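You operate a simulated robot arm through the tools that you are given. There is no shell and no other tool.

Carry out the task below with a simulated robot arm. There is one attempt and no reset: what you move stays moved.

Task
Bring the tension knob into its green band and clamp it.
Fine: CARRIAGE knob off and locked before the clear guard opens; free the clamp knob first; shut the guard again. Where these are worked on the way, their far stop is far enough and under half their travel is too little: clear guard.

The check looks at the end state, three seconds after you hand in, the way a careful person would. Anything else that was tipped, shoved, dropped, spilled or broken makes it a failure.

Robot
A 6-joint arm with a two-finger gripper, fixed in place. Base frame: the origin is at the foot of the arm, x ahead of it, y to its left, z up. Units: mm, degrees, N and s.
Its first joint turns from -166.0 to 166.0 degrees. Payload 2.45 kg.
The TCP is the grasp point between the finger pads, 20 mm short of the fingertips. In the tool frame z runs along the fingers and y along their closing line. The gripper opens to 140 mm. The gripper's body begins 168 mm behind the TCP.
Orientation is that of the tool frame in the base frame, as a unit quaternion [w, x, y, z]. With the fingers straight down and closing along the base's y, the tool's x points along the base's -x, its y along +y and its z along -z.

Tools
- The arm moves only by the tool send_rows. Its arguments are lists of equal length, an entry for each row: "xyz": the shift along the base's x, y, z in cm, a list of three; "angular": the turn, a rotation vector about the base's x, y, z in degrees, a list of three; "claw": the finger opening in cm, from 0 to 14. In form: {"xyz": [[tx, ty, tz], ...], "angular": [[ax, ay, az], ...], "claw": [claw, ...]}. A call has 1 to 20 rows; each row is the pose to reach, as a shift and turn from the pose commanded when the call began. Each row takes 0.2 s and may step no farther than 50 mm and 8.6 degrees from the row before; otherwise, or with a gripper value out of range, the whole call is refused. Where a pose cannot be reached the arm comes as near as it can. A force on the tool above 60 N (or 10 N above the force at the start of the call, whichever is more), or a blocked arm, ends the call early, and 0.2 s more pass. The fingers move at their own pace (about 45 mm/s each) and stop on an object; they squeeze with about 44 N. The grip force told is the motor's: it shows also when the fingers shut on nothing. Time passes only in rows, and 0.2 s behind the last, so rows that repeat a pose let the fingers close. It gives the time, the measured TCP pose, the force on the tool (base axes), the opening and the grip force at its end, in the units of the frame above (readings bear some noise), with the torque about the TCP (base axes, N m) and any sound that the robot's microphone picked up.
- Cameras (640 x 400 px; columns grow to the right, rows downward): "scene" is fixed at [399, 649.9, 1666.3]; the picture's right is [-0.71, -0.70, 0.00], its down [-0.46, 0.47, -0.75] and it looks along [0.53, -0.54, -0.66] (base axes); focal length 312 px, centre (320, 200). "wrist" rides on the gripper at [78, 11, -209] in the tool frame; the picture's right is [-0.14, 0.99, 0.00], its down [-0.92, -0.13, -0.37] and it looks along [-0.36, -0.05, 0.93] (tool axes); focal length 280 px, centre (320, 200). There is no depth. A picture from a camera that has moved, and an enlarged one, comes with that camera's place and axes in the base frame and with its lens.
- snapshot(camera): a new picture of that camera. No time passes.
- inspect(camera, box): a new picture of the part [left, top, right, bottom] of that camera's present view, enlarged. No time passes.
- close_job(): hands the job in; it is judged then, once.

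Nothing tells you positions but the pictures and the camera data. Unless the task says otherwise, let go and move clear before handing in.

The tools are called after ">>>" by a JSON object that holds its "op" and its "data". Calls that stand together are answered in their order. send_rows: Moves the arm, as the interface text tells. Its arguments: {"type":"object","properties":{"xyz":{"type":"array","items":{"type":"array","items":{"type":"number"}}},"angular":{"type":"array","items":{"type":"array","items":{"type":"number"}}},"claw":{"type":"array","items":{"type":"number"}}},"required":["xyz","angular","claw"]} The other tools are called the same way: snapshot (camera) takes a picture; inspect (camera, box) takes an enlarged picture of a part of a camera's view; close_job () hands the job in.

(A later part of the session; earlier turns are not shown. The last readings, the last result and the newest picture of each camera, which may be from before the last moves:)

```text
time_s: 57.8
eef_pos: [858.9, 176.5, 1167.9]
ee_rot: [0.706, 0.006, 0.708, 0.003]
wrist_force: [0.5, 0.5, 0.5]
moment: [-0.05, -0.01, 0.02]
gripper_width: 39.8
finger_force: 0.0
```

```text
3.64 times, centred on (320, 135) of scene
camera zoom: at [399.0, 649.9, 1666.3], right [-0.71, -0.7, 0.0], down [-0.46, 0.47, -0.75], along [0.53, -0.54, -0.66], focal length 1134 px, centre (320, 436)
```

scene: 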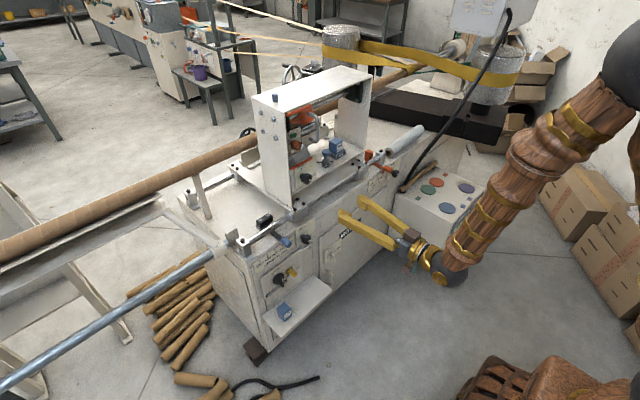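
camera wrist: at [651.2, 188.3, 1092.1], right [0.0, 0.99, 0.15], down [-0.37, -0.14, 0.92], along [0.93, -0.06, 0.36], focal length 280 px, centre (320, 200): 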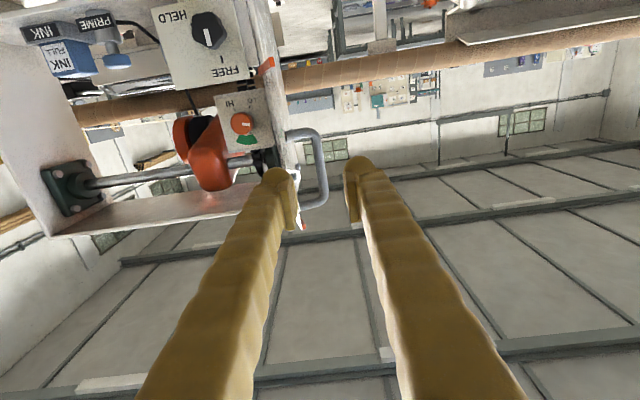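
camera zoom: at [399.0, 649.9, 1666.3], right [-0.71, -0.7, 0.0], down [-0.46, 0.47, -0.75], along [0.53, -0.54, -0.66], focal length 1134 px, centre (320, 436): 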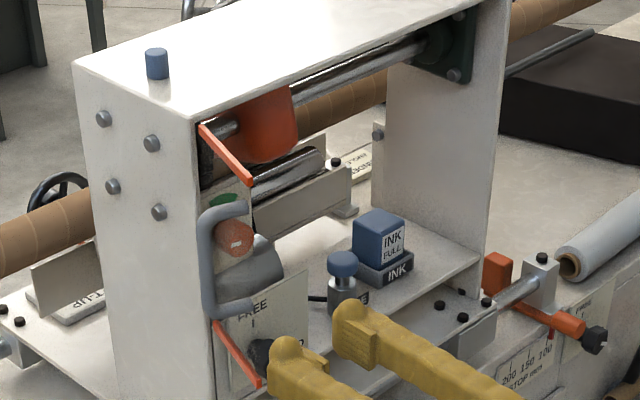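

The guard stays open. I'll move in front of the tension knob and locate it precisely.

>>> {"op": "send_rows", "data": {"xyz": [[0, -3, -1.5], [0, -6, -3], [0, -9, -4.5], [0, -11.2, -5.5]], "angular": [[-0.5, 0, 0], [-0.5, 0, 0], [-0.5, 0, 0], [-0.5, 0, 0]], "claw": [6, 6, 6, 6]}}

>>> {"op": "snapshot", "data": {"camera": "wrist"}}

>>> {"op": "inspect", "data": {"camera": "wrist", "box": [270, 110, 390, 200]}}

>>> {"op": "inspect", "data": {"camera": "scene", "box": [290, 120, 330, 155]}}

```text
time_s: 58.8
eef_pos: [859.3, 64.0, 1116.0]
ee_rot: [0.705, 0.003, 0.709, 0.001]
wrist_force: [0.4, 0.2, -0.8]
moment: [0.0, -0.01, 0.02]
gripper_width: 60.3
finger_force: 0.2
```

```text
taken
camera wrist: at [651.1, 75.1, 1040.2], right [0.01, 0.99, 0.14], down [-0.37, -0.13, 0.92], along [0.93, -0.06, 0.36], focal length 280 px, centre (320, 200)
```

wrist: 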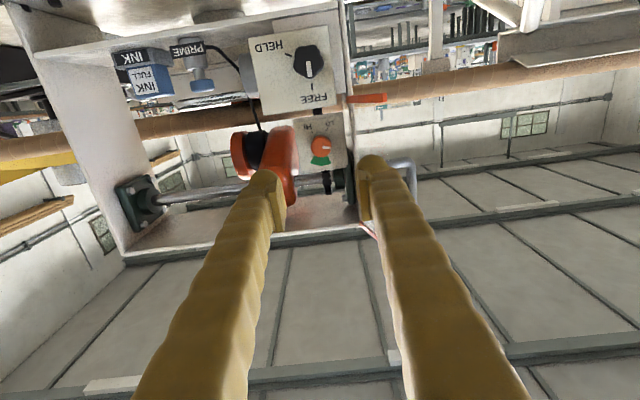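

```text
4.44 times, centred on (330, 155) of wrist
camera zoom: at [651.1, 75.1, 1040.2], right [0.01, 0.99, 0.14], down [-0.37, -0.13, 0.92], along [0.93, -0.06, 0.36], focal length 1246 px, centre (276, 400)
```

zoom: 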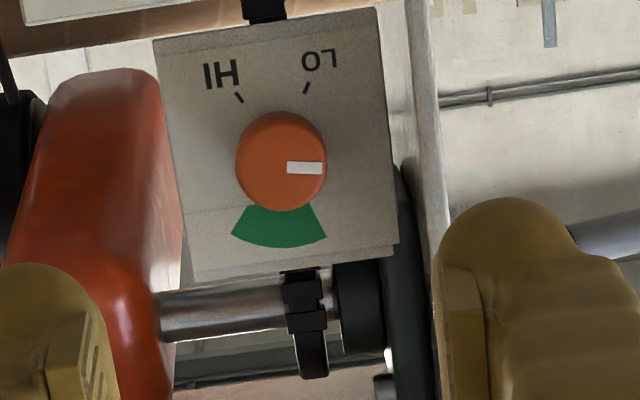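

```text
11.43 times, centred on (310, 138) of scene
camera zoom: at [399.0, 649.9, 1666.3], right [-0.71, -0.7, 0.0], down [-0.46, 0.47, -0.75], along [0.53, -0.54, -0.66], focal length 3563 px, centre (434, 914)
```

zoom: 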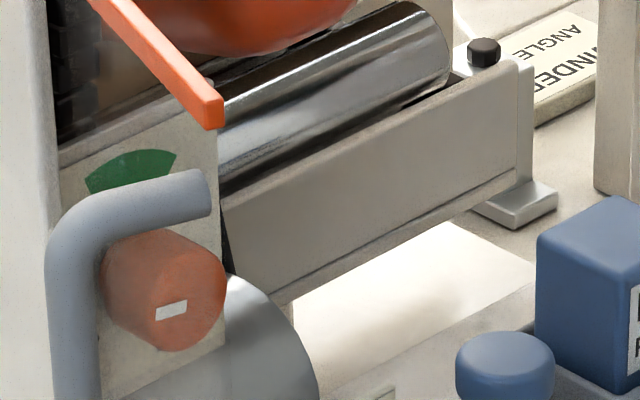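

Tension knob: front ≈ (1087, 64, 1121), its plate at x≈1109, about 30 mm in diameter. I'll roll to −90° so I can turn +90° back to upright, and move up in front of it.

>>> {"op": "send_rows", "data": {"xyz": [[1, 0, 0.1], [2, 0, 0.2], [3, 0, 0.3], [4, 0, 0.4], [5, 0, 0.4], [6, 0, 0.4], [8, 0, 0.4], [10, 0, 0.4], [12, 0, 0.4], [14.5, 0, 0.4], [17, 0, 0.4]], "angular": [[-8.2, 0, 0], [-16.4, 0, 0], [-24.6, 0, 0], [-32.8, 0, 0], [-41, 0, 0], [-49.2, 0, 0], [-57.4, 0, 0], [-65.6, 0, 0], [-73.8, 0, 0], [-82, 0, 0], [-86, 0, 0]], "claw": [6, 6, 6, 6, 5, 5, 5, 5, 5, 5, 5]}}

>>> {"op": "snapshot", "data": {"camera": "wrist"}}

>>> {"op": "inspect", "data": {"camera": "wrist", "box": [260, 110, 390, 230]}}

```text
time_s: 61.2
eef_pos: [1029.0, 62.6, 1123.2]
ee_rot: [0.518, -0.479, 0.519, -0.484]
wrist_force: [-0.1, 0.2, -0.7]
moment: [-0.03, 0.01, -0.01]
gripper_width: 49.9
finger_force: 0.1
```

```text
taken
camera wrist: at [820.6, -14.7, 1106.1], right [0.01, 0.21, -0.98], down [-0.37, 0.91, 0.19], along [0.93, 0.36, 0.08], focal length 280 px, centre (320, 200)
```

wrist: 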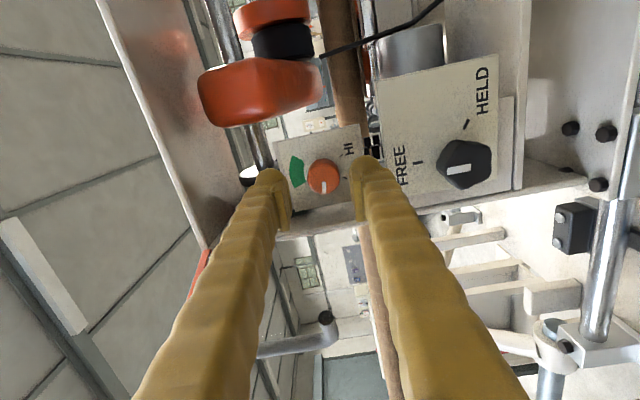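

```text
3.33 times, centred on (325, 170) of wrist
camera zoom: at [820.6, -14.7, 1106.1], right [0.01, 0.21, -0.98], down [-0.37, 0.91, 0.19], along [0.93, 0.36, 0.08], focal length 935 px, centre (303, 300)
```

zoom: 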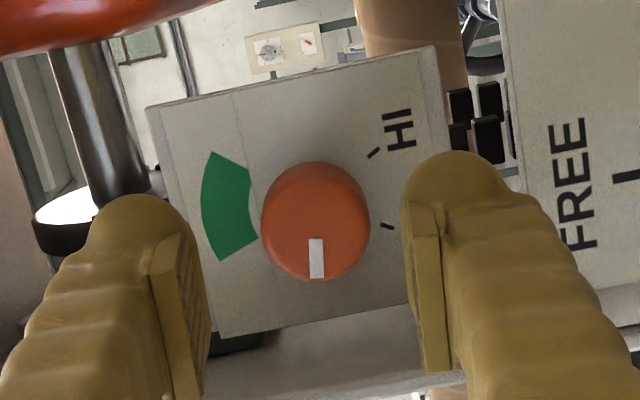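

The clamp knob matches my camera model, which puts the tension axis at y≈67.5–68.5, z≈1121. I'll adjust sideways and step closer before inserting.

>>> {"op": "send_rows", "data": {"xyz": [[0, 0.25, -0.1], [0, 0.5, -0.2], [1.5, 0.5, -0.2], [3, 0.5, -0.2]], "angular": [[0, 0, 0], [0, 0, 0], [0, 0, 0], [0, 0, 0]], "claw": [5, 5, 5, 5]}}

>>> {"op": "inspect", "data": {"camera": "wrist", "box": [260, 110, 390, 230]}}

>>> {"op": "inspect", "data": {"camera": "scene", "box": [280, 100, 340, 160]}}

```text
time_s: 62.2
eef_pos: [1060.1, 68.0, 1118.5]
ee_rot: [0.519, -0.478, 0.518, -0.483]
wrist_force: [-0.3, 0.2, 0.5]
moment: [0.01, 0.03, -0.01]
gripper_width: 50.4
finger_force: 0.0
```

```text
3.33 times, centred on (325, 170) of wrist
camera zoom: at [851.3, -9.8, 1101.8], right [0.01, 0.21, -0.98], down [-0.37, 0.91, 0.19], along [0.93, 0.36, 0.08], focal length 935 px, centre (303, 300)
```

zoom: 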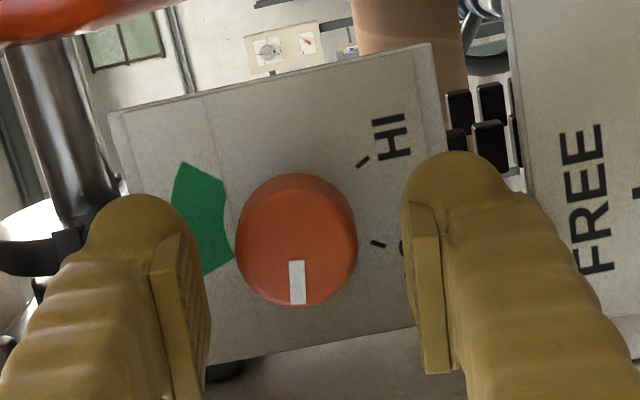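

```text
6.67 times, centred on (310, 130) of scene
camera zoom: at [399.0, 649.9, 1666.3], right [-0.71, -0.7, 0.0], down [-0.46, 0.47, -0.75], along [0.53, -0.54, -0.66], focal length 2078 px, centre (387, 667)
```

zoom: 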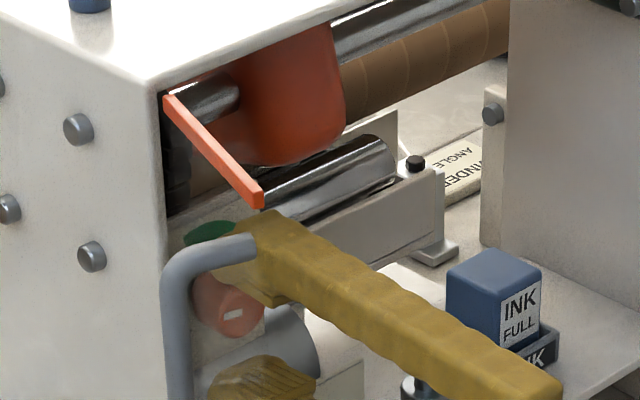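

Well aligned. I'll make a small z correction, insert, and close on the knob.

>>> {"op": "send_rows", "data": {"xyz": [[0.6, 0.05, 0.15], [1.2, 0.05, 0.15], [1.8, 0.05, 0.15], [2.4, 0.05, 0.15], [2.4, 0.05, 0.15], [2.4, 0.05, 0.15], [2.4, 0.05, 0.15], [2.4, 0.05, 0.15]], "angular": [[0, 0, 0], [0, 0, 0], [0, 0, 0], [0, 0, 0], [0, 0, 0], [0, 0, 0], [0, 0, 0], [0, 0, 0]], "claw": [5, 5, 5, 5, 4, 3.4, 3.1, 2.8]}}

>>> {"op": "inspect", "data": {"camera": "wrist", "box": [240, 110, 400, 250]}}

```text
time_s: 64.0
eef_pos: [1081.2, 68.4, 1120.5]
ee_rot: [0.518, -0.479, 0.519, -0.482]
wrist_force: [2.1, 0.2, -8.7]
moment: [0.0, 0.09, -0.02]
gripper_width: 30.6
finger_force: 21.8
```

```text
2.86 times, centred on (320, 180) of wrist
camera zoom: at [873.8, -8.6, 1103.8], right [0.0, 0.21, -0.98], down [-0.37, 0.91, 0.2], along [0.93, 0.36, 0.08], focal length 801 px, centre (320, 257)
```

zoom: 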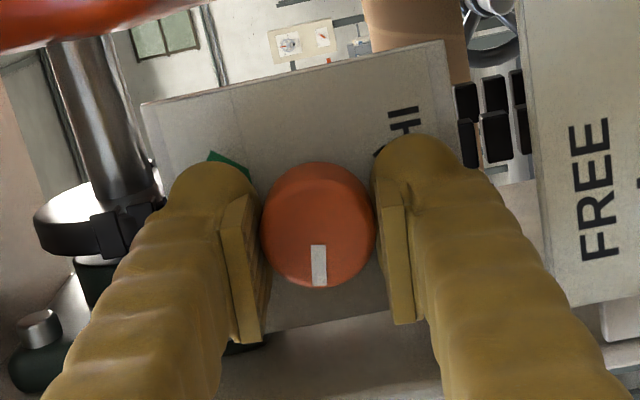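

Gripped at 30.6 mm. I'll turn + about x toward the green band.

>>> {"op": "send_rows", "data": {"xyz": [[0, 0, -0.05], [0, 0, -0.05], [0, 0, -0.05], [0, 0, -0.05], [0, 0, -0.05], [0, 0, -0.05], [0, 0, -0.05], [0, 0, -0.05], [0, 0, -0.05], [0, 0, -0.05], [0, 0, -0.05]], "angular": [[0, 0, 0], [0, 0, 0], [4, 0, 0], [8, 0, 0], [12, 0, 0], [16, 0, 0], [20, 0, 0], [24, 0, 0], [28, 0, 0], [32, 0, 0], [36, 0, 0]], "claw": [2, 0, 0, 0, 0, 0, 0, 0, 0, 0, 0]}}

>>> {"op": "inspect", "data": {"camera": "wrist", "box": [240, 110, 400, 250]}}

```text
time_s: 66.4
eef_pos: [1081.0, 67.5, 1122.7]
ee_rot: [0.641, -0.294, 0.642, -0.299]
wrist_force: [-17.8, -32.5, 24.1]
moment: [-0.18, -0.22, -0.44]
gripper_width: 30.5
finger_force: 44.7
```

```text
2.86 times, centred on (320, 180) of wrist
camera zoom: at [872.8, 16.2, 1063.9], right [0.01, 0.75, -0.67], down [-0.37, 0.62, 0.69], along [0.93, 0.24, 0.28], focal length 801 px, centre (320, 257)
```

zoom: 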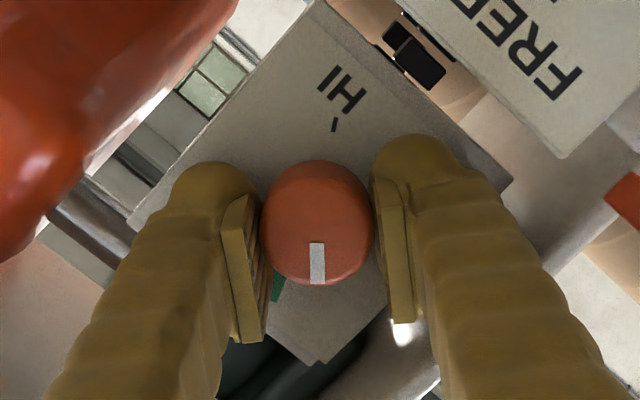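

>>> {"op": "send_rows", "data": {"xyz": [[-0.05, -0.1, 0.1], [-0.05, -0.15, 0.1], [-0.05, -0.15, 0.1], [-0.05, -0.15, 0.1], [-0.05, -0.2, 0.1], [-0.05, -0.2, 0.1], [-0.05, -0.2, 0.1], [-0.05, -0.2, 0.1], [-0.05, -0.2, 0.1]], "angular": [[2, 0, 0], [6, 0, 0], [10, 0, 0], [14, 0, 0], [18, 0, 0], [22, 0, 0], [26, 0, 0], [30, 0, 0], [34, 0, 0]], "claw": [0, 0, 0, 0, 0, 0, 0, 0, 0]}}

>>> {"op": "inspect", "data": {"camera": "wrist", "box": [240, 110, 400, 250]}}

```text
time_s: 68.0
eef_pos: [1081.4, 66.6, 1122.8]
ee_rot: [0.69, -0.149, 0.691, -0.153]
wrist_force: [-16.4, -3.6, 5.4]
moment: [0.0, -0.11, -0.01]
gripper_width: 30.1
finger_force: 45.0
stopped in row 7: the force on the tool passed its limit at 61 N (the readings are from after the stop); the commanded pose is now the measured one
```

```text
2.86 times, centred on (320, 180) of wrist
camera zoom: at [872.9, 44.0, 1047.9], right [0.01, 0.96, -0.29], down [-0.37, 0.27, 0.89], along [0.93, 0.1, 0.35], focal length 801 px, centre (320, 257)
```

zoom: 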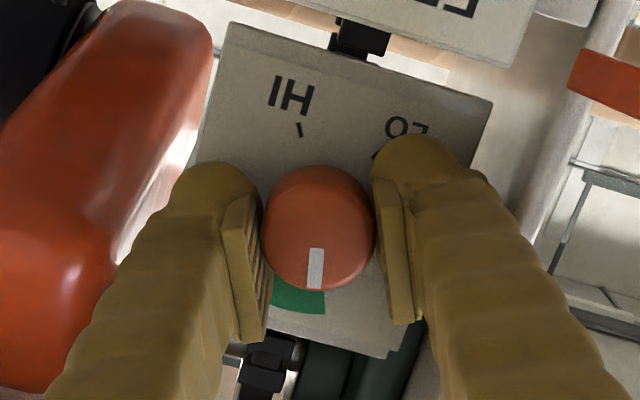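

>>> {"op": "send_rows", "data": {"xyz": [[-0.1, 0, 0], [-0.1, -0.02, 0], [-0.1, -0.02, 0], [-0.1, -0.04, 0], [-0.1, -0.04, 0], [-0.1, -0.06, 0], [-0.1, -0.06, 0], [-0.1, -0.06, 0]], "angular": [[3, 0, 0], [6, 0, 0], [9, 0, 0], [12, 0, 0], [15, 0, 0], [18, 0, 0], [21, 0, 0], [24, 0, 0]], "claw": [0, 0, 0, 0, 0, 0, 0, 0]}}

>>> {"op": "inspect", "data": {"camera": "wrist", "box": [240, 110, 400, 250]}}

>>> {"op": "inspect", "data": {"camera": "scene", "box": [280, 100, 340, 160]}}

```text
time_s: 69.8
eef_pos: [1079.1, 64.6, 1121.2]
ee_rot: [0.706, -0.001, 0.708, -0.005]
wrist_force: [-16.6, -13.1, 16.8]
moment: [-0.06, -0.35, -0.13]
gripper_width: 30.0
finger_force: 45.1
```

```text
2.86 times, centred on (320, 180) of wrist
camera zoom: at [871.6, 75.4, 1045.9], right [0.01, 0.99, 0.13], down [-0.37, -0.12, 0.92], along [0.93, -0.05, 0.36], focal length 801 px, centre (320, 257)
```

zoom: 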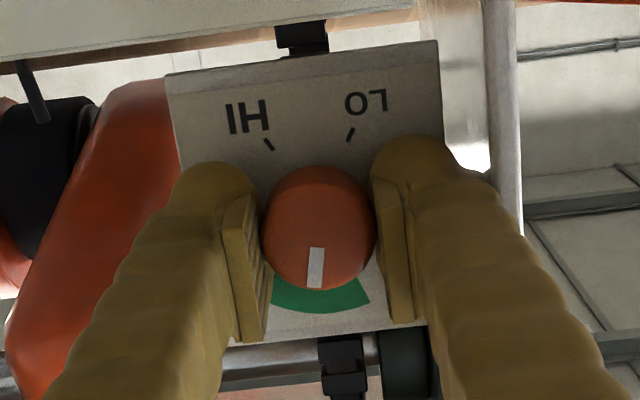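

```text
6.67 times, centred on (310, 130) of scene
camera zoom: at [399.0, 649.9, 1666.3], right [-0.71, -0.7, 0.0], down [-0.46, 0.47, -0.75], along [0.53, -0.54, -0.66], focal length 2078 px, centre (387, 667)
```

zoom: 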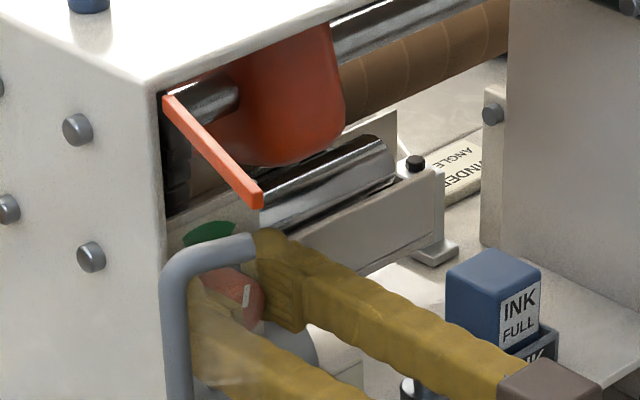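

The pointer sits in the middle of the green band. I'll release and back straight out.

>>> {"op": "send_rows", "data": {"xyz": [[0, 0, 0], [0, 0, 0], [0, 0, 0], [-2, 0, 0], [-5, 0, 0], [-9, 0, 0], [-13, 0, -1.5], [-13, 0, -4.5], [-13, 0, -8]], "angular": [[-2, 0, 0], [-2, 0, 0], [-2, 0, 0], [-2, 0, 0], [-2, 0, 0], [-2, 0, 0], [0, 0, 0], [0, 0, 0], [0, 0, 0]], "claw": [3.6, 4.5, 4.5, 4.5, 4.5, 4.5, 4.8, 4.8, 4.8]}}

>>> {"op": "snapshot", "data": {"camera": "wrist"}}

>>> {"op": "inspect", "data": {"camera": "wrist", "box": [260, 100, 400, 240]}}

```text
time_s: 71.8
eef_pos: [950.0, 64.8, 1043.4]
ee_rot: [0.706, -0.002, 0.708, -0.006]
wrist_force: [-0.3, -0.3, 0.5]
moment: [0.01, -0.03, -0.02]
gripper_width: 48.0
finger_force: 0.1
```

```text
taken
camera wrist: at [741.0, 75.1, 966.2], right [0.01, 0.99, 0.13], down [-0.37, -0.12, 0.92], along [0.93, -0.05, 0.36], focal length 280 px, centre (320, 200)
```

wrist: 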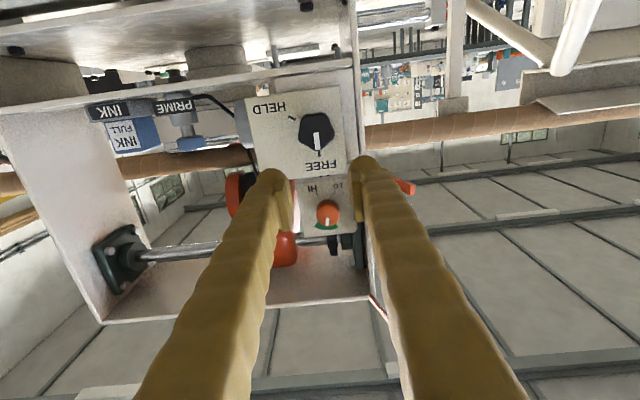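

```text
2.86 times, centred on (330, 170) of wrist
camera zoom: at [741.0, 75.1, 966.2], right [0.01, 0.99, 0.13], down [-0.37, -0.12, 0.92], along [0.93, -0.05, 0.36], focal length 801 px, centre (291, 286)
```

zoom: 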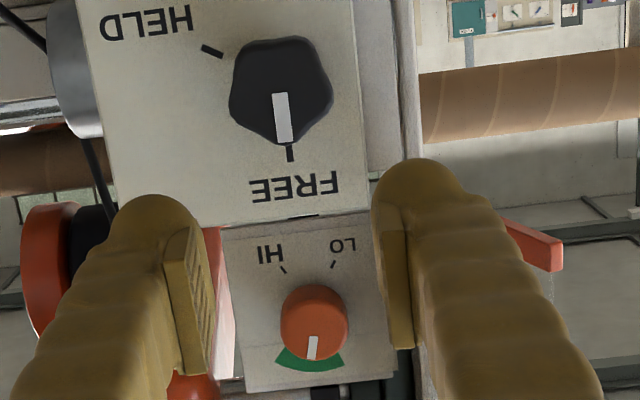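

Tension is in the green. Now the clamp: I'll roll to −90° in front of it at (y 64.7, z 1005), aligned with its upward pointer.

>>> {"op": "send_rows", "data": {"xyz": [[0, 0, -0.5], [0, 0, -1], [0, 0, -1.5], [0, 0, -2], [0, 0, -2.5], [0, 0, -3], [0, 0, -3.5], [0, 0, -3.8], [1, 0, -3.8], [2, 0, -3.8], [4.5, 0, -3.8]], "angular": [[-8.2, 0, 0], [-16.4, 0, 0], [-24.6, 0, 0], [-32.8, 0, 0], [-41, 0, 0], [-49.2, 0, 0], [-57.4, 0, 0], [-65.6, 0, 0], [-73.8, 0, 0], [-82, 0, 0], [-89.5, 0, 0]], "claw": [4.8, 4.8, 4.8, 4.8, 4.8, 4.8, 4.8, 4.8, 4.8, 4.8, 4.8]}}

>>> {"op": "snapshot", "data": {"camera": "wrist"}}

>>> {"op": "inspect", "data": {"camera": "wrist", "box": [240, 110, 400, 250]}}

```text
time_s: 74.2
eef_pos: [995.8, 65.0, 1005.3]
ee_rot: [-0.499, 0.499, -0.497, 0.504]
wrist_force: [0.3, 0.9, 0.2]
moment: [0.02, -0.05, -0.03]
gripper_width: 48.0
finger_force: 0.2
```

```text
taken
camera wrist: at [787.0, -12.7, 993.4], right [0.01, 0.13, -0.99], down [-0.37, 0.92, 0.12], along [0.93, 0.36, 0.05], focal length 280 px, centre (320, 200)
```

wrist: 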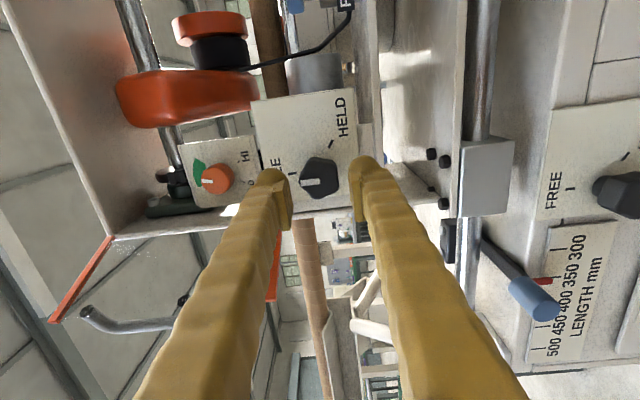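

```text
2.86 times, centred on (320, 180) of wrist
camera zoom: at [787.0, -12.7, 993.4], right [0.01, 0.13, -0.99], down [-0.37, 0.92, 0.12], along [0.93, 0.36, 0.05], focal length 801 px, centre (320, 257)
```

zoom: 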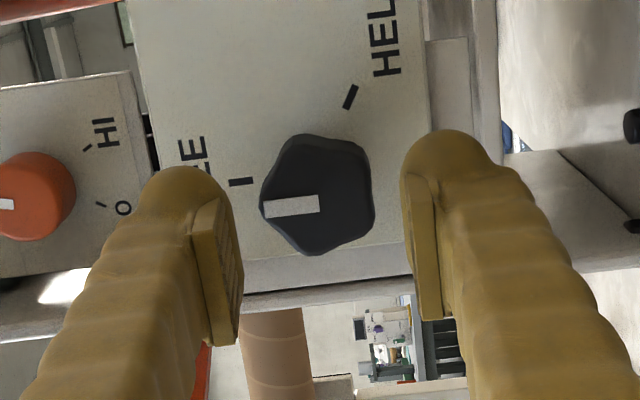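

Aligned with the clamp knob. I'll advance, grip, and turn + toward HELD.

>>> {"op": "send_rows", "data": {"xyz": [[1.5, 0, 0], [3, 0, 0], [3.9, 0, 0], [3.9, 0, 0], [3.9, 0, 0], [3.9, 0, 0], [3.9, 0, 0], [3.9, 0, 0]], "angular": [[0, 0, 0], [0, 0, 0], [0, 0, 0], [0, 0, 0], [0, 0, 0], [0, 0, 0], [0, 0, 0], [0, 0, 0]], "claw": [4.8, 4.8, 4.8, 4, 3.4, 3, 1.5, 0]}}

>>> {"op": "inspect", "data": {"camera": "wrist", "box": [240, 110, 400, 250]}}

```text
time_s: 76.0
eef_pos: [1032.4, 66.4, 1004.9]
ee_rot: [-0.5, 0.499, -0.498, 0.503]
wrist_force: [7.2, -1.4, 13.0]
moment: [0.01, -0.06, -0.03]
gripper_width: 32.8
finger_force: 44.5
```

```text
2.86 times, centred on (320, 180) of wrist
camera zoom: at [825.3, -12.5, 993.2], right [0.01, 0.13, -0.99], down [-0.37, 0.92, 0.12], along [0.93, 0.36, 0.06], focal length 801 px, centre (320, 257)
```

zoom: 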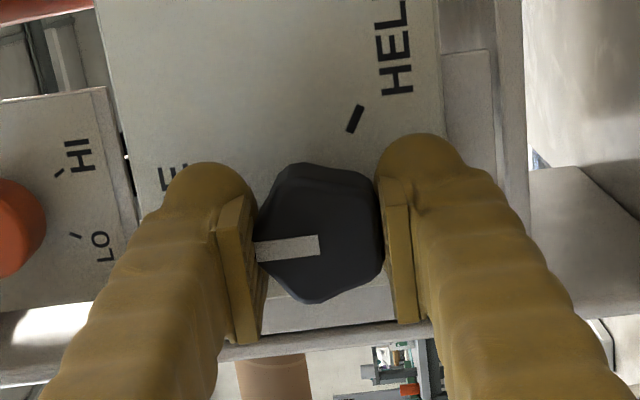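

>>> {"op": "send_rows", "data": {"xyz": [[0, -0.05, 0.05], [0, -0.1, 0.05], [0, -0.1, 0.05], [0, -0.1, 0.1], [0, -0.1, 0.1], [0, -0.1, 0.1], [0, -0.1, 0.1], [0, -0.1, 0.1], [0, -0.1, 0.1], [0, -0.1, 0.1]], "angular": [[4, 0, 0], [8, 0, 0], [12, 0, 0], [16, 0, 0], [20, 0, 0], [24, 0, 0], [28, 0, 0], [32, 0, 0], [36, 0, 0], [40, 0, 0]], "claw": [0, 0, 0, 0, 0, 0, 0, 0, 0, 0]}}

>>> {"op": "inspect", "data": {"camera": "wrist", "box": [240, 110, 400, 250]}}

```text
time_s: 78.2
eef_pos: [1034.9, 65.6, 1005.8]
ee_rot: [0.641, -0.297, 0.64, -0.301]
wrist_force: [19.1, 9.9, 11.5]
moment: [-0.01, 0.11, -0.04]
gripper_width: 33.2
finger_force: 45.2
```

```text
2.86 times, centred on (320, 180) of wrist
camera zoom: at [826.4, 12.6, 946.8], right [0.01, 0.74, -0.67], down [-0.37, 0.63, 0.69], along [0.93, 0.24, 0.28], focal length 801 px, centre (320, 257)
```

zoom: 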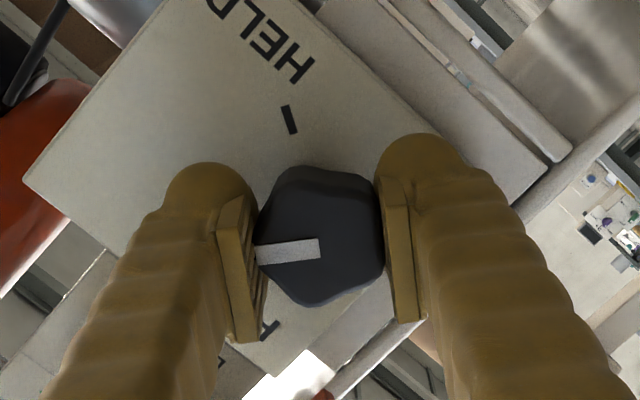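

>>> {"op": "send_rows", "data": {"xyz": [[0.05, 0.03, 0.03], [0.05, 0.03, 0.03], [0.05, 0.03, 0.03], [0.05, 0.03, 0.03], [0.05, 0, 0.03], [0.05, 0, 0.03], [0.05, 0, 0.03], [0.05, 0, 0.03], [0.05, 0, 0.03], [0.05, 0, 0.03]], "angular": [[4, 0, 0], [8, 0, 0], [12, 0, 0], [16, 0, 0], [20, 0, 0], [24, 0, 0], [28, 0, 0], [32, 0, 0], [36, 0, 0], [40, 0, 0]], "claw": [0, 0, 0, 0, 0, 0, 0, 0, 0, 0]}}

>>> {"op": "inspect", "data": {"camera": "wrist", "box": [240, 110, 400, 250]}}

```text
time_s: 80.4
eef_pos: [1035.8, 65.2, 1004.9]
ee_rot: [0.703, -0.059, 0.706, -0.065]
wrist_force: [-20.6, 8.6, 0.2]
moment: [0.0, -0.08, 0.17]
gripper_width: 33.1
finger_force: 45.1
```

```text
2.86 times, centred on (320, 180) of wrist
camera zoom: at [826.7, 62.2, 927.8], right [0.01, 1.0, -0.04], down [-0.37, 0.04, 0.93], along [0.93, 0.01, 0.37], focal length 801 px, centre (320, 257)
```

zoom: 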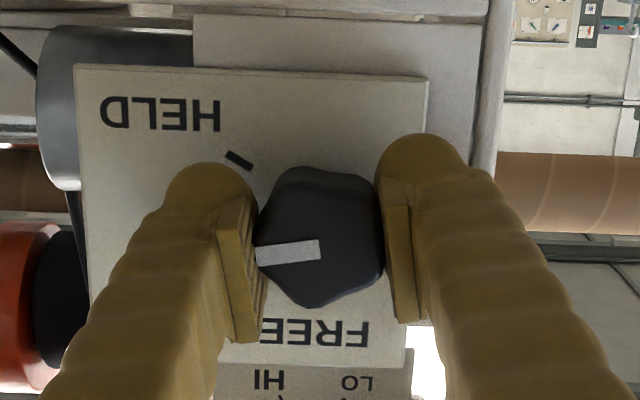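

>>> {"op": "send_rows", "data": {"xyz": [[-0.05, 0.03, 0], [-0.05, 0.03, 0], [-0.05, 0.03, 0], [-0.05, 0.03, 0], [-0.05, 0.03, 0], [-0.05, 0.03, 0.03], [-0.05, 0.03, 0.03], [-0.05, 0.03, 0.03], [-0.05, 0.03, 0.03], [-0.05, 0.03, 0.03]], "angular": [[4, 0, 0], [8, 0, 0], [12, 0, 0], [16, 0, 0], [20, 0, 0], [24, 0, 0], [28, 0, 0], [32, 0, 0], [35, 0, 0], [37, 0, 0]], "claw": [0, 0, 0, 0, 0, 0, 0, 0, 0, 0]}}

>>> {"op": "inspect", "data": {"camera": "wrist", "box": [240, 110, 400, 250]}}

```text
time_s: 82.6
eef_pos: [1035.5, 64.2, 1004.8]
ee_rot: [0.686, 0.167, 0.69, 0.163]
wrist_force: [-2.5, -7.4, -11.6]
moment: [0.04, -0.07, -0.16]
gripper_width: 33.2
finger_force: 45.4
```

```text
2.86 times, centred on (320, 180) of wrist
camera zoom: at [826.8, 109.5, 942.8], right [0.01, 0.82, 0.57], down [-0.37, -0.53, 0.77], along [0.93, -0.21, 0.3], focal length 801 px, centre (320, 257)
```

zoom: 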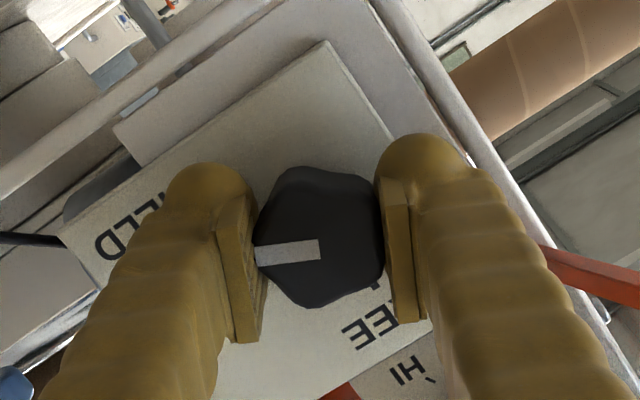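

>>> {"op": "send_rows", "data": {"xyz": [[0, 0, 0], [0, 0, 0], [0, 0, 0], [0, 0, 0]], "angular": [[2, 0, 0], [4, 0, 0], [6, 0, 0], [8, 0, 0]], "claw": [0, 0, 0, 0]}}

>>> {"op": "inspect", "data": {"camera": "wrist", "box": [240, 110, 400, 250]}}

```text
time_s: 83.6
eef_pos: [1035.5, 64.4, 1006.7]
ee_rot: [0.673, 0.214, 0.676, 0.21]
wrist_force: [-4.2, -23.5, -3.8]
moment: [-1.06, 0.02, -0.23]
gripper_width: 33.9
finger_force: 44.8
```

```text
2.86 times, centred on (320, 180) of wrist
camera zoom: at [826.9, 117.5, 950.4], right [0.01, 0.73, 0.68], down [-0.37, -0.63, 0.68], along [0.93, -0.25, 0.26], focal length 801 px, centre (320, 257)
```

zoom: 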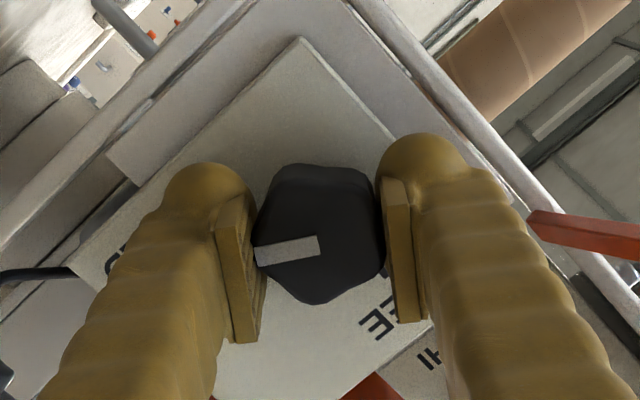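

It resists with about 1 N·m, so the HELD stop is reached. Releasing, backing out and checking.

>>> {"op": "send_rows", "data": {"xyz": [[0, 0, 0], [0, 0, 0], [0, 0, 0], [-2, 0, 0], [-5, 0, 0], [-9, 0, 0], [-13, 0, 0], [-16, 0, 0], [-18, 0, 0]], "angular": [[-4, 0, 0], [-8, 0, 0], [-8, 0, 0], [-8, 0, 0], [-12, 0, 0], [-18, 0, 0], [-24, 0, 0], [-30, 0, 0], [-35, 0, 0]], "claw": [3.8, 4.6, 4.8, 4.8, 4.8, 4.8, 4.8, 4.8, 4.8]}}

>>> {"op": "snapshot", "data": {"camera": "wrist"}}

>>> {"op": "inspect", "data": {"camera": "wrist", "box": [240, 90, 400, 250]}}

>>> {"op": "inspect", "data": {"camera": "scene", "box": [270, 80, 370, 190]}}

```text
time_s: 85.6
eef_pos: [853.8, 65.9, 1006.6]
ee_rot: [0.706, 0.0, 0.709, -0.003]
wrist_force: [-0.2, -0.1, -0.4]
moment: [0.01, 0.02, 0.0]
gripper_width: 47.9
finger_force: 0.1
```

```text
taken
camera wrist: at [646.7, 76.6, 929.6], right [0.01, 0.99, 0.13], down [-0.37, -0.12, 0.92], along [0.93, -0.06, 0.36], focal length 280 px, centre (320, 200)
```

wrist: 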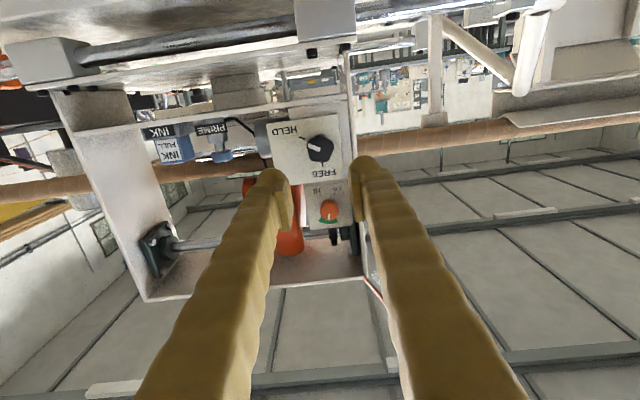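

```text
2.50 times, centred on (320, 170) of wrist
camera zoom: at [646.7, 76.6, 929.6], right [0.01, 0.99, 0.13], down [-0.37, -0.12, 0.92], along [0.93, -0.06, 0.36], focal length 701 px, centre (320, 275)
```

zoom: 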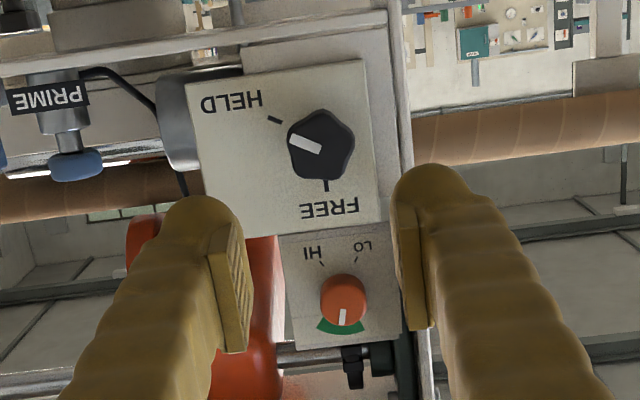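

```text
3.64 times, centred on (320, 135) of scene
camera zoom: at [399.0, 649.9, 1666.3], right [-0.71, -0.7, 0.0], down [-0.46, 0.47, -0.75], along [0.53, -0.54, -0.66], focal length 1134 px, centre (320, 436)
```

zoom: 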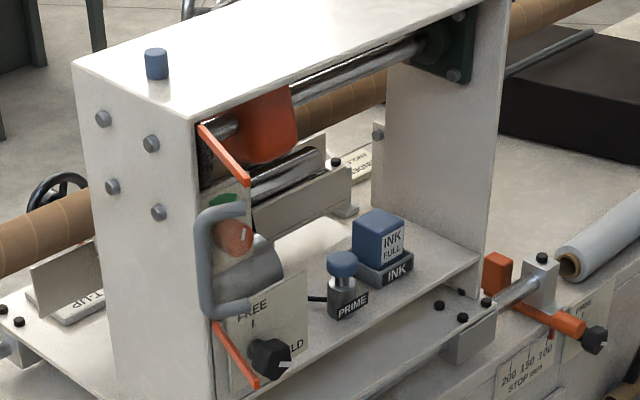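

The clamp reads HELD and the tension is in green. Now I'll go back to the guard handle to close it.

>>> {"op": "send_rows", "data": {"xyz": [[0, 2.5, 4], [0, 5, 8], [0, 7.5, 12], [0, 10, 15], [0, 11.2, 16.6]], "angular": [[0, 0, 0], [0, 0, 0], [0, 0, 0], [0, 0, 0], [0, 0, 0]], "claw": [4, 3, 1.8, 1.8, 1.8]}}

>>> {"op": "snapshot", "data": {"camera": "wrist"}}

>>> {"op": "inspect", "data": {"camera": "wrist", "box": [240, 90, 400, 250]}}

```text
time_s: 86.8
eef_pos: [856.4, 177.2, 1169.8]
ee_rot: [0.705, 0.0, 0.709, -0.003]
wrist_force: [-0.7, -0.3, -0.5]
moment: [-0.04, 0.0, -0.02]
gripper_width: 18.0
finger_force: 0.1
```

```text
taken
camera wrist: at [648.0, 188.8, 1092.9], right [0.01, 0.99, 0.13], down [-0.37, -0.12, 0.92], along [0.93, -0.06, 0.36], focal length 280 px, centre (320, 200)
```

wrist: 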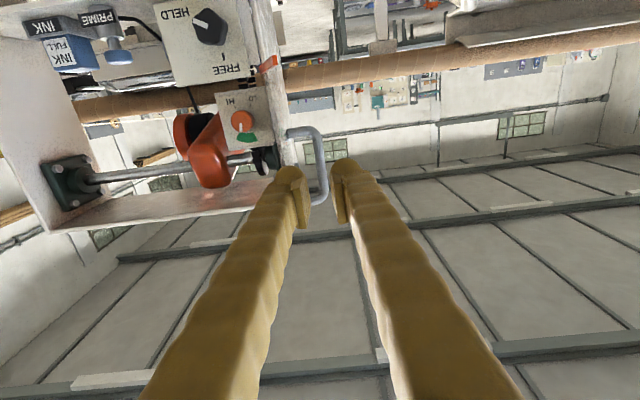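

```text
2.50 times, centred on (320, 170) of wrist
camera zoom: at [648.0, 188.8, 1092.9], right [0.01, 0.99, 0.13], down [-0.37, -0.12, 0.92], along [0.93, -0.06, 0.36], focal length 701 px, centre (320, 275)
```

zoom: 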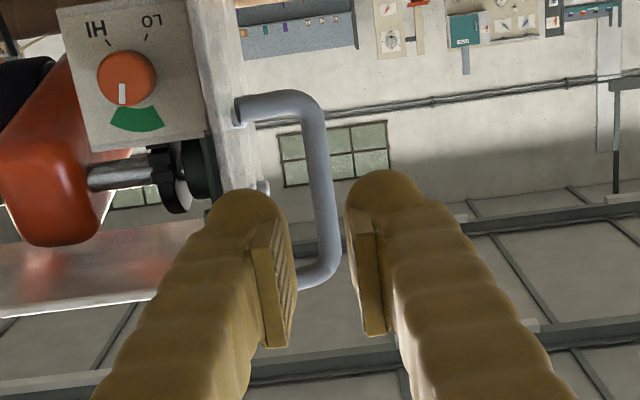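

The bar is at y≈174. I'll advance around it with a narrow opening and grip.

>>> {"op": "send_rows", "data": {"xyz": [[4, -0.15, 0.2], [8, -0.15, 0.2], [10.5, -0.15, 0.2], [12.5, -0.15, 0.2], [14, -0.15, 0.2], [14, -0.15, 0.2], [14, -0.15, 0.2]], "angular": [[0, 0, 0], [0, 0, 0], [0, 0, 0], [0, 0, 0], [0, 0, 0], [0, 0, 0], [0, 0, 0]], "claw": [1.8, 1.8, 1.8, 1.8, 1.8, 1, 0]}}

>>> {"op": "inspect", "data": {"camera": "wrist", "box": [220, 90, 420, 290]}}

>>> {"op": "inspect", "data": {"camera": "scene", "box": [270, 80, 370, 190]}}

```text
time_s: 87.8
eef_pos: [965.2, 174.5, 1172.4]
ee_rot: [0.706, 0.0, 0.708, -0.003]
wrist_force: [-44.6, 3.2, 6.9]
moment: [-0.25, -0.75, -1.42]
gripper_width: 17.6
finger_force: 0.0
stopped in row 4: the force on the tool passed its limit at 113 N (the readings are from after the stop); the commanded pose is now the measured one
```

```text
2.00 times, centred on (320, 190) of wrist
camera zoom: at [756.1, 185.2, 1096.0], right [0.01, 0.99, 0.13], down [-0.37, -0.12, 0.92], along [0.93, -0.05, 0.36], focal length 561 px, centre (320, 220)
```

zoom: 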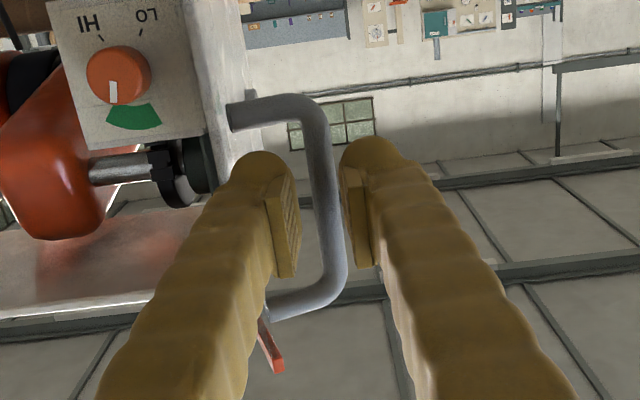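

```text
3.64 times, centred on (320, 135) of scene
camera zoom: at [399.0, 649.9, 1666.3], right [-0.71, -0.7, 0.0], down [-0.46, 0.47, -0.75], along [0.53, -0.54, -0.66], focal length 1134 px, centre (320, 436)
```

zoom: 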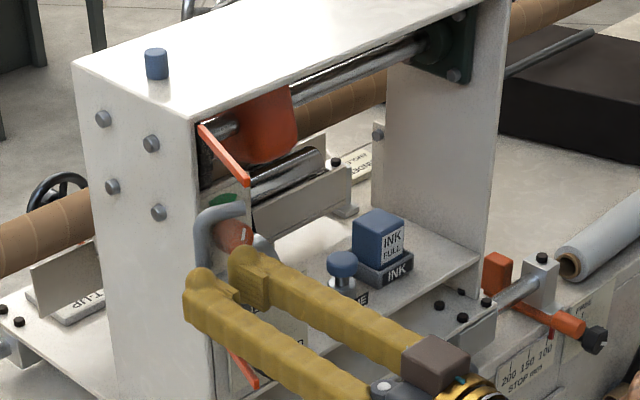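

The −y fingertip touched the pane's edge. I'll back off and re-measure before trying again.

>>> {"op": "send_rows", "data": {"xyz": [[-1, 0, 0], [-3, 0, 0], [-6, 0.3, 0]], "angular": [[0, 0, 0], [0, 0, 0], [0, 0, 0]], "claw": [1.8, 1.8, 1.8]}}

>>> {"op": "inspect", "data": {"camera": "wrist", "box": [220, 60, 420, 260]}}

>>> {"op": "inspect", "data": {"camera": "scene", "box": [295, 105, 345, 190]}}

```text
time_s: 88.5
eef_pos: [906.4, 176.6, 1172.9]
ee_rot: [0.705, 0.001, 0.709, -0.004]
wrist_force: [-1.1, -0.3, 0.0]
moment: [0.0, -0.01, 0.0]
gripper_width: 17.9
finger_force: 0.1
```

```text
2.00 times, centred on (320, 160) of wrist
camera zoom: at [697.5, 188.2, 1097.0], right [0.01, 0.99, 0.13], down [-0.36, -0.12, 0.92], along [0.93, -0.05, 0.36], focal length 561 px, centre (320, 280)
```

zoom: 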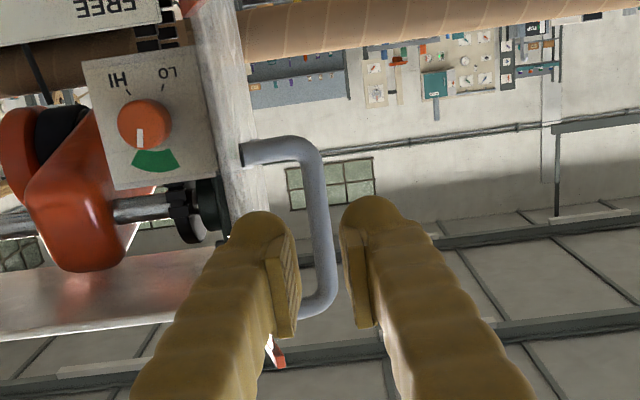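

```text
4.71 times, centred on (320, 148) of scene
camera zoom: at [399.0, 649.9, 1666.3], right [-0.71, -0.7, 0.0], down [-0.46, 0.47, -0.75], along [0.53, -0.54, -0.66], focal length 1467 px, centre (320, 447)
```

zoom: 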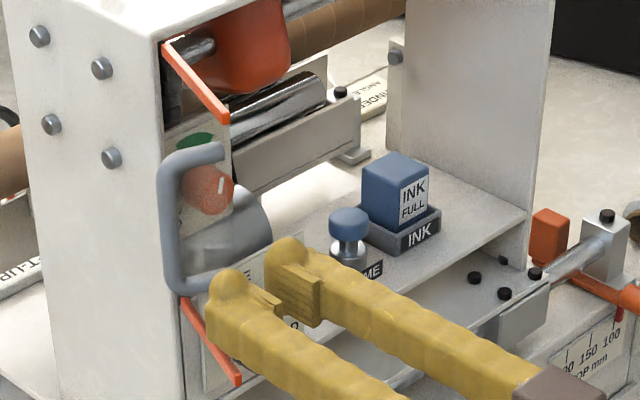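

Rather than threading the tight gap, I'll nudge the handle with closed fingers from its +y side to bring the guard to about 75°. There's more room to grip there.

>>> {"op": "send_rows", "data": {"xyz": [[0, 1.5, 0], [0, 3.2, 0], [3, 3.4, 0], [6, 3.4, 0], [8.3, 3.4, 0], [8.3, 2.8, 0], [8.3, 2.3, 0], [8.3, 1.8, 0], [8.3, 1.3, 0], [8.3, 0.8, 0], [8.3, 0.3, 0]], "angular": [[0, 0, 0], [0, 0, 0], [0, 0, 0], [0, 0, 0], [0, 0, 0], [0, 0, 0], [0, 0, 0], [0, 0, 0], [0, 0, 0], [0, 0, 0], [0, 0, 0]], "claw": [0.5, 0, 0, 0, 0, 0, 0, 0, 0, 0, 0]}}

>>> {"op": "snapshot", "data": {"camera": "wrist"}}

>>> {"op": "inspect", "data": {"camera": "scene", "box": [270, 80, 370, 190]}}

```text
time_s: 91.0
eef_pos: [989.0, 180.1, 1172.0]
ee_rot: [0.706, 0.001, 0.708, -0.003]
wrist_force: [0.0, -0.1, -0.2]
moment: [0.01, 0.03, -0.04]
gripper_width: 0.0
finger_force: 29.1
```

```text
taken
camera wrist: at [780.5, 191.0, 1095.2], right [0.01, 0.99, 0.13], down [-0.37, -0.12, 0.92], along [0.93, -0.05, 0.36], focal length 280 px, centre (320, 200)
```

wrist: 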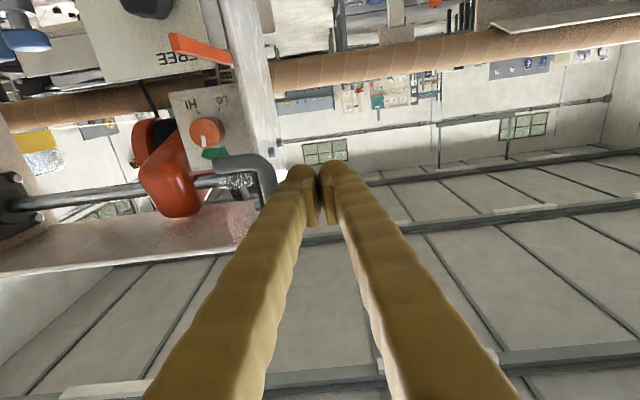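

```text
3.64 times, centred on (320, 135) of scene
camera zoom: at [399.0, 649.9, 1666.3], right [-0.71, -0.7, 0.0], down [-0.46, 0.47, -0.75], along [0.53, -0.54, -0.66], focal length 1134 px, centre (320, 436)
```

zoom: 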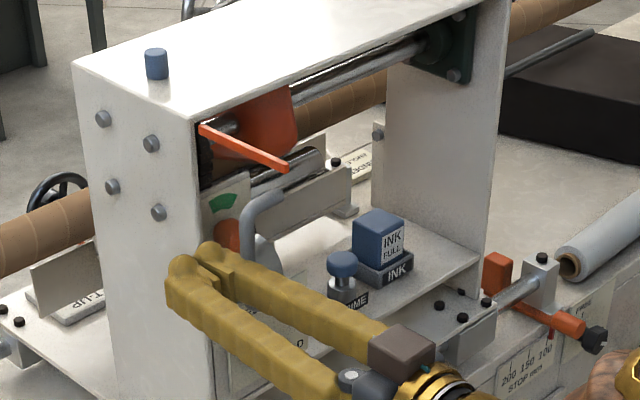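

The guard swung to about 90°, which leaves room. I'll back out, open the fingers and line up with the handle.

>>> {"op": "send_rows", "data": {"xyz": [[-4, 0.3, 0], [-8, 0.3, 0], [-12, -1, 0], [-12, -3, 0]], "angular": [[0, 0, 0], [0, 0, 0], [0, 0, 0], [0, 0, 0]], "claw": [0, 1, 2.8, 2.8]}}

>>> {"op": "inspect", "data": {"camera": "wrist", "box": [220, 60, 420, 260]}}

>>> {"op": "inspect", "data": {"camera": "scene", "box": [295, 105, 345, 190]}}

```text
time_s: 92.0
eef_pos: [867.1, 150.0, 1173.8]
ee_rot: [0.706, 0.001, 0.708, -0.003]
wrist_force: [-0.3, -0.5, 0.0]
moment: [-0.01, 0.01, 0.01]
gripper_width: 27.8
finger_force: 0.0
```

```text
2.00 times, centred on (320, 160) of wrist
camera zoom: at [659.3, 161.2, 1097.0], right [0.01, 0.99, 0.13], down [-0.37, -0.12, 0.92], along [0.93, -0.05, 0.36], focal length 561 px, centre (320, 280)
```

zoom: 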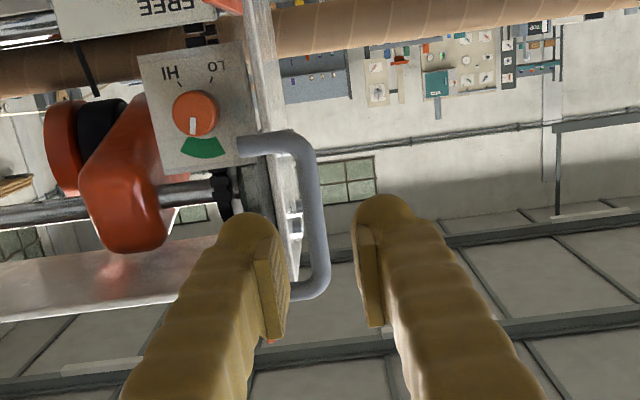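

```text
4.71 times, centred on (320, 148) of scene
camera zoom: at [399.0, 649.9, 1666.3], right [-0.71, -0.7, 0.0], down [-0.46, 0.47, -0.75], along [0.53, -0.54, -0.66], focal length 1467 px, centre (320, 447)
```

zoom: 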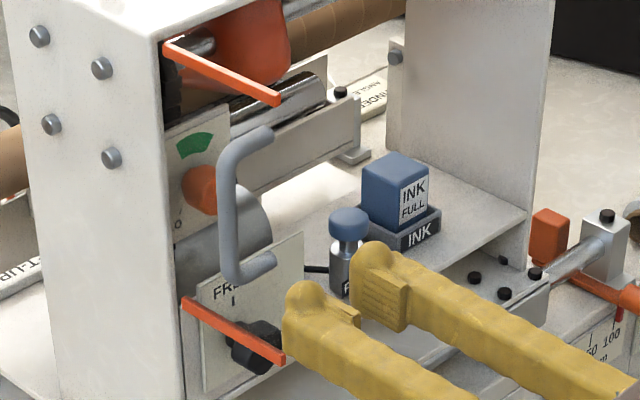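

>>> {"op": "send_rows", "data": {"xyz": [[2, -0.2, 0], [5, -0.2, 0], [7.5, -0.2, 0], [9.5, -0.2, 0], [10.8, -0.2, 0], [10.8, -0.2, 0], [10.8, -0.2, 0]], "angular": [[0, 0, 0], [0, 0, 0], [0, 0, 0], [0, 0, 0], [0, 0, 0], [0, 0, 0], [0, 0, 0]], "claw": [2.2, 2.2, 2.2, 2.2, 2.2, 1.2, 0.2]}}

>>> {"op": "inspect", "data": {"camera": "wrist", "box": [220, 60, 420, 260]}}

>>> {"op": "inspect", "data": {"camera": "scene", "box": [295, 105, 345, 190]}}

```text
time_s: 93.5
eef_pos: [977.5, 146.9, 1172.4]
ee_rot: [0.706, 0.001, 0.709, -0.003]
wrist_force: [3.5, -1.6, -0.1]
moment: [0.78, 0.13, 0.02]
gripper_width: 7.7
finger_force: 23.9
```

```text
2.00 times, centred on (320, 160) of wrist
camera zoom: at [767.7, 158.1, 1096.7], right [0.01, 0.99, 0.13], down [-0.36, -0.12, 0.92], along [0.93, -0.05, 0.36], focal length 561 px, centre (320, 280)
```

zoom: 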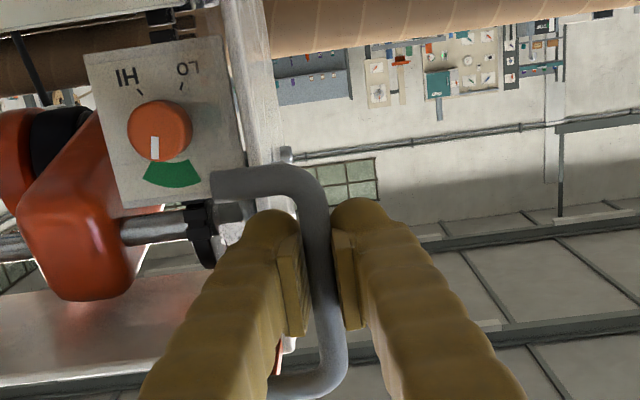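

```text
4.71 times, centred on (320, 148) of scene
camera zoom: at [399.0, 649.9, 1666.3], right [-0.71, -0.7, 0.0], down [-0.46, 0.47, -0.75], along [0.53, -0.54, -0.66], focal length 1467 px, centre (320, 447)
```

zoom: 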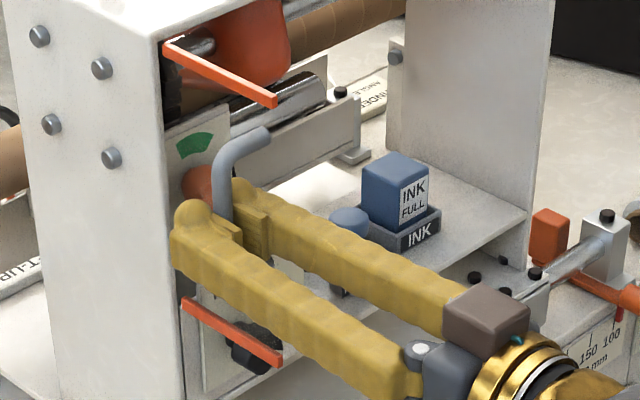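

Gripped. I'll loosen slightly to cage the bar and lead it along the arc toward closed.

>>> {"op": "send_rows", "data": {"xyz": [[-0.1, -0.2, 0], [-0.3, -0.6, 0], [-0.5, -1.1, 0], [-0.6, -1.6, 0], [-0.7, -2.1, 0], [-0.8, -2.6, 0], [-0.85, -3.1, 0], [-0.88, -3.6, 0], [-0.87, -4.1, 0], [-0.84, -4.6, 0], [-0.79, -5.1, 0], [-0.71, -5.55, 0], [-0.61, -6.0, 0], [-0.48, -6.5, 0], [-0.32, -6.95, 0]], "angular": [[0.5, 0, 0], [1, 0, 0], [1, 0, 0], [1, 0, 0], [1, 0, 0], [1, 0, 0], [1, 0, 0], [1, 0, 0], [1, 0, 0], [1, 0, 0], [1, 0, 0], [1, 0, 0], [1, 0, 0], [1, 0, 0], [1, 0, 0]], "claw": [1.1, 1.1, 1.1, 1.1, 1.1, 1.1, 1.1, 1.1, 1.1, 1.1, 1.1, 1.1, 1.1, 1.1, 1.1]}}

>>> {"op": "inspect", "data": {"camera": "wrist", "box": [220, 60, 420, 260]}}

>>> {"op": "inspect", "data": {"camera": "scene", "box": [270, 80, 370, 190]}}

```text
time_s: 96.8
eef_pos: [973.9, 79.2, 1172.7]
ee_rot: [0.705, 0.006, 0.709, 0.004]
wrist_force: [-0.6, -0.9, 0.4]
moment: [-0.02, 0.04, -0.01]
gripper_width: 11.0
finger_force: 0.1
```

```text
2.00 times, centred on (320, 160) of wrist
camera zoom: at [765.3, 90.9, 1095.1], right [0.01, 0.99, 0.15], down [-0.37, -0.14, 0.92], along [0.93, -0.06, 0.36], focal length 561 px, centre (320, 280)
```

zoom: 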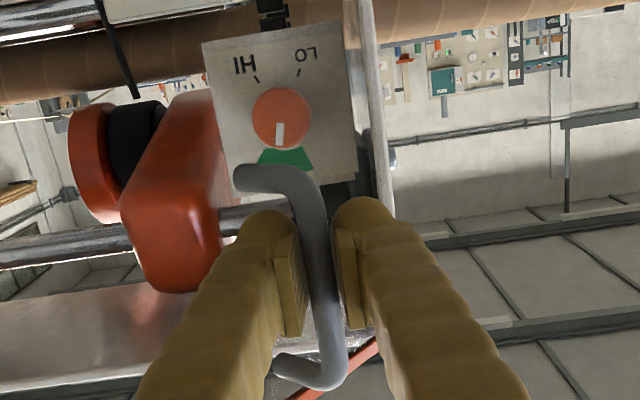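

```text
3.64 times, centred on (320, 135) of scene
camera zoom: at [399.0, 649.9, 1666.3], right [-0.71, -0.7, 0.0], down [-0.46, 0.47, -0.75], along [0.53, -0.54, -0.66], focal length 1134 px, centre (320, 436)
```

zoom: 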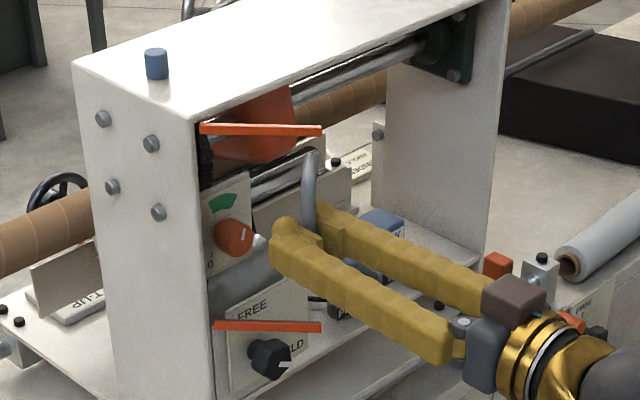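

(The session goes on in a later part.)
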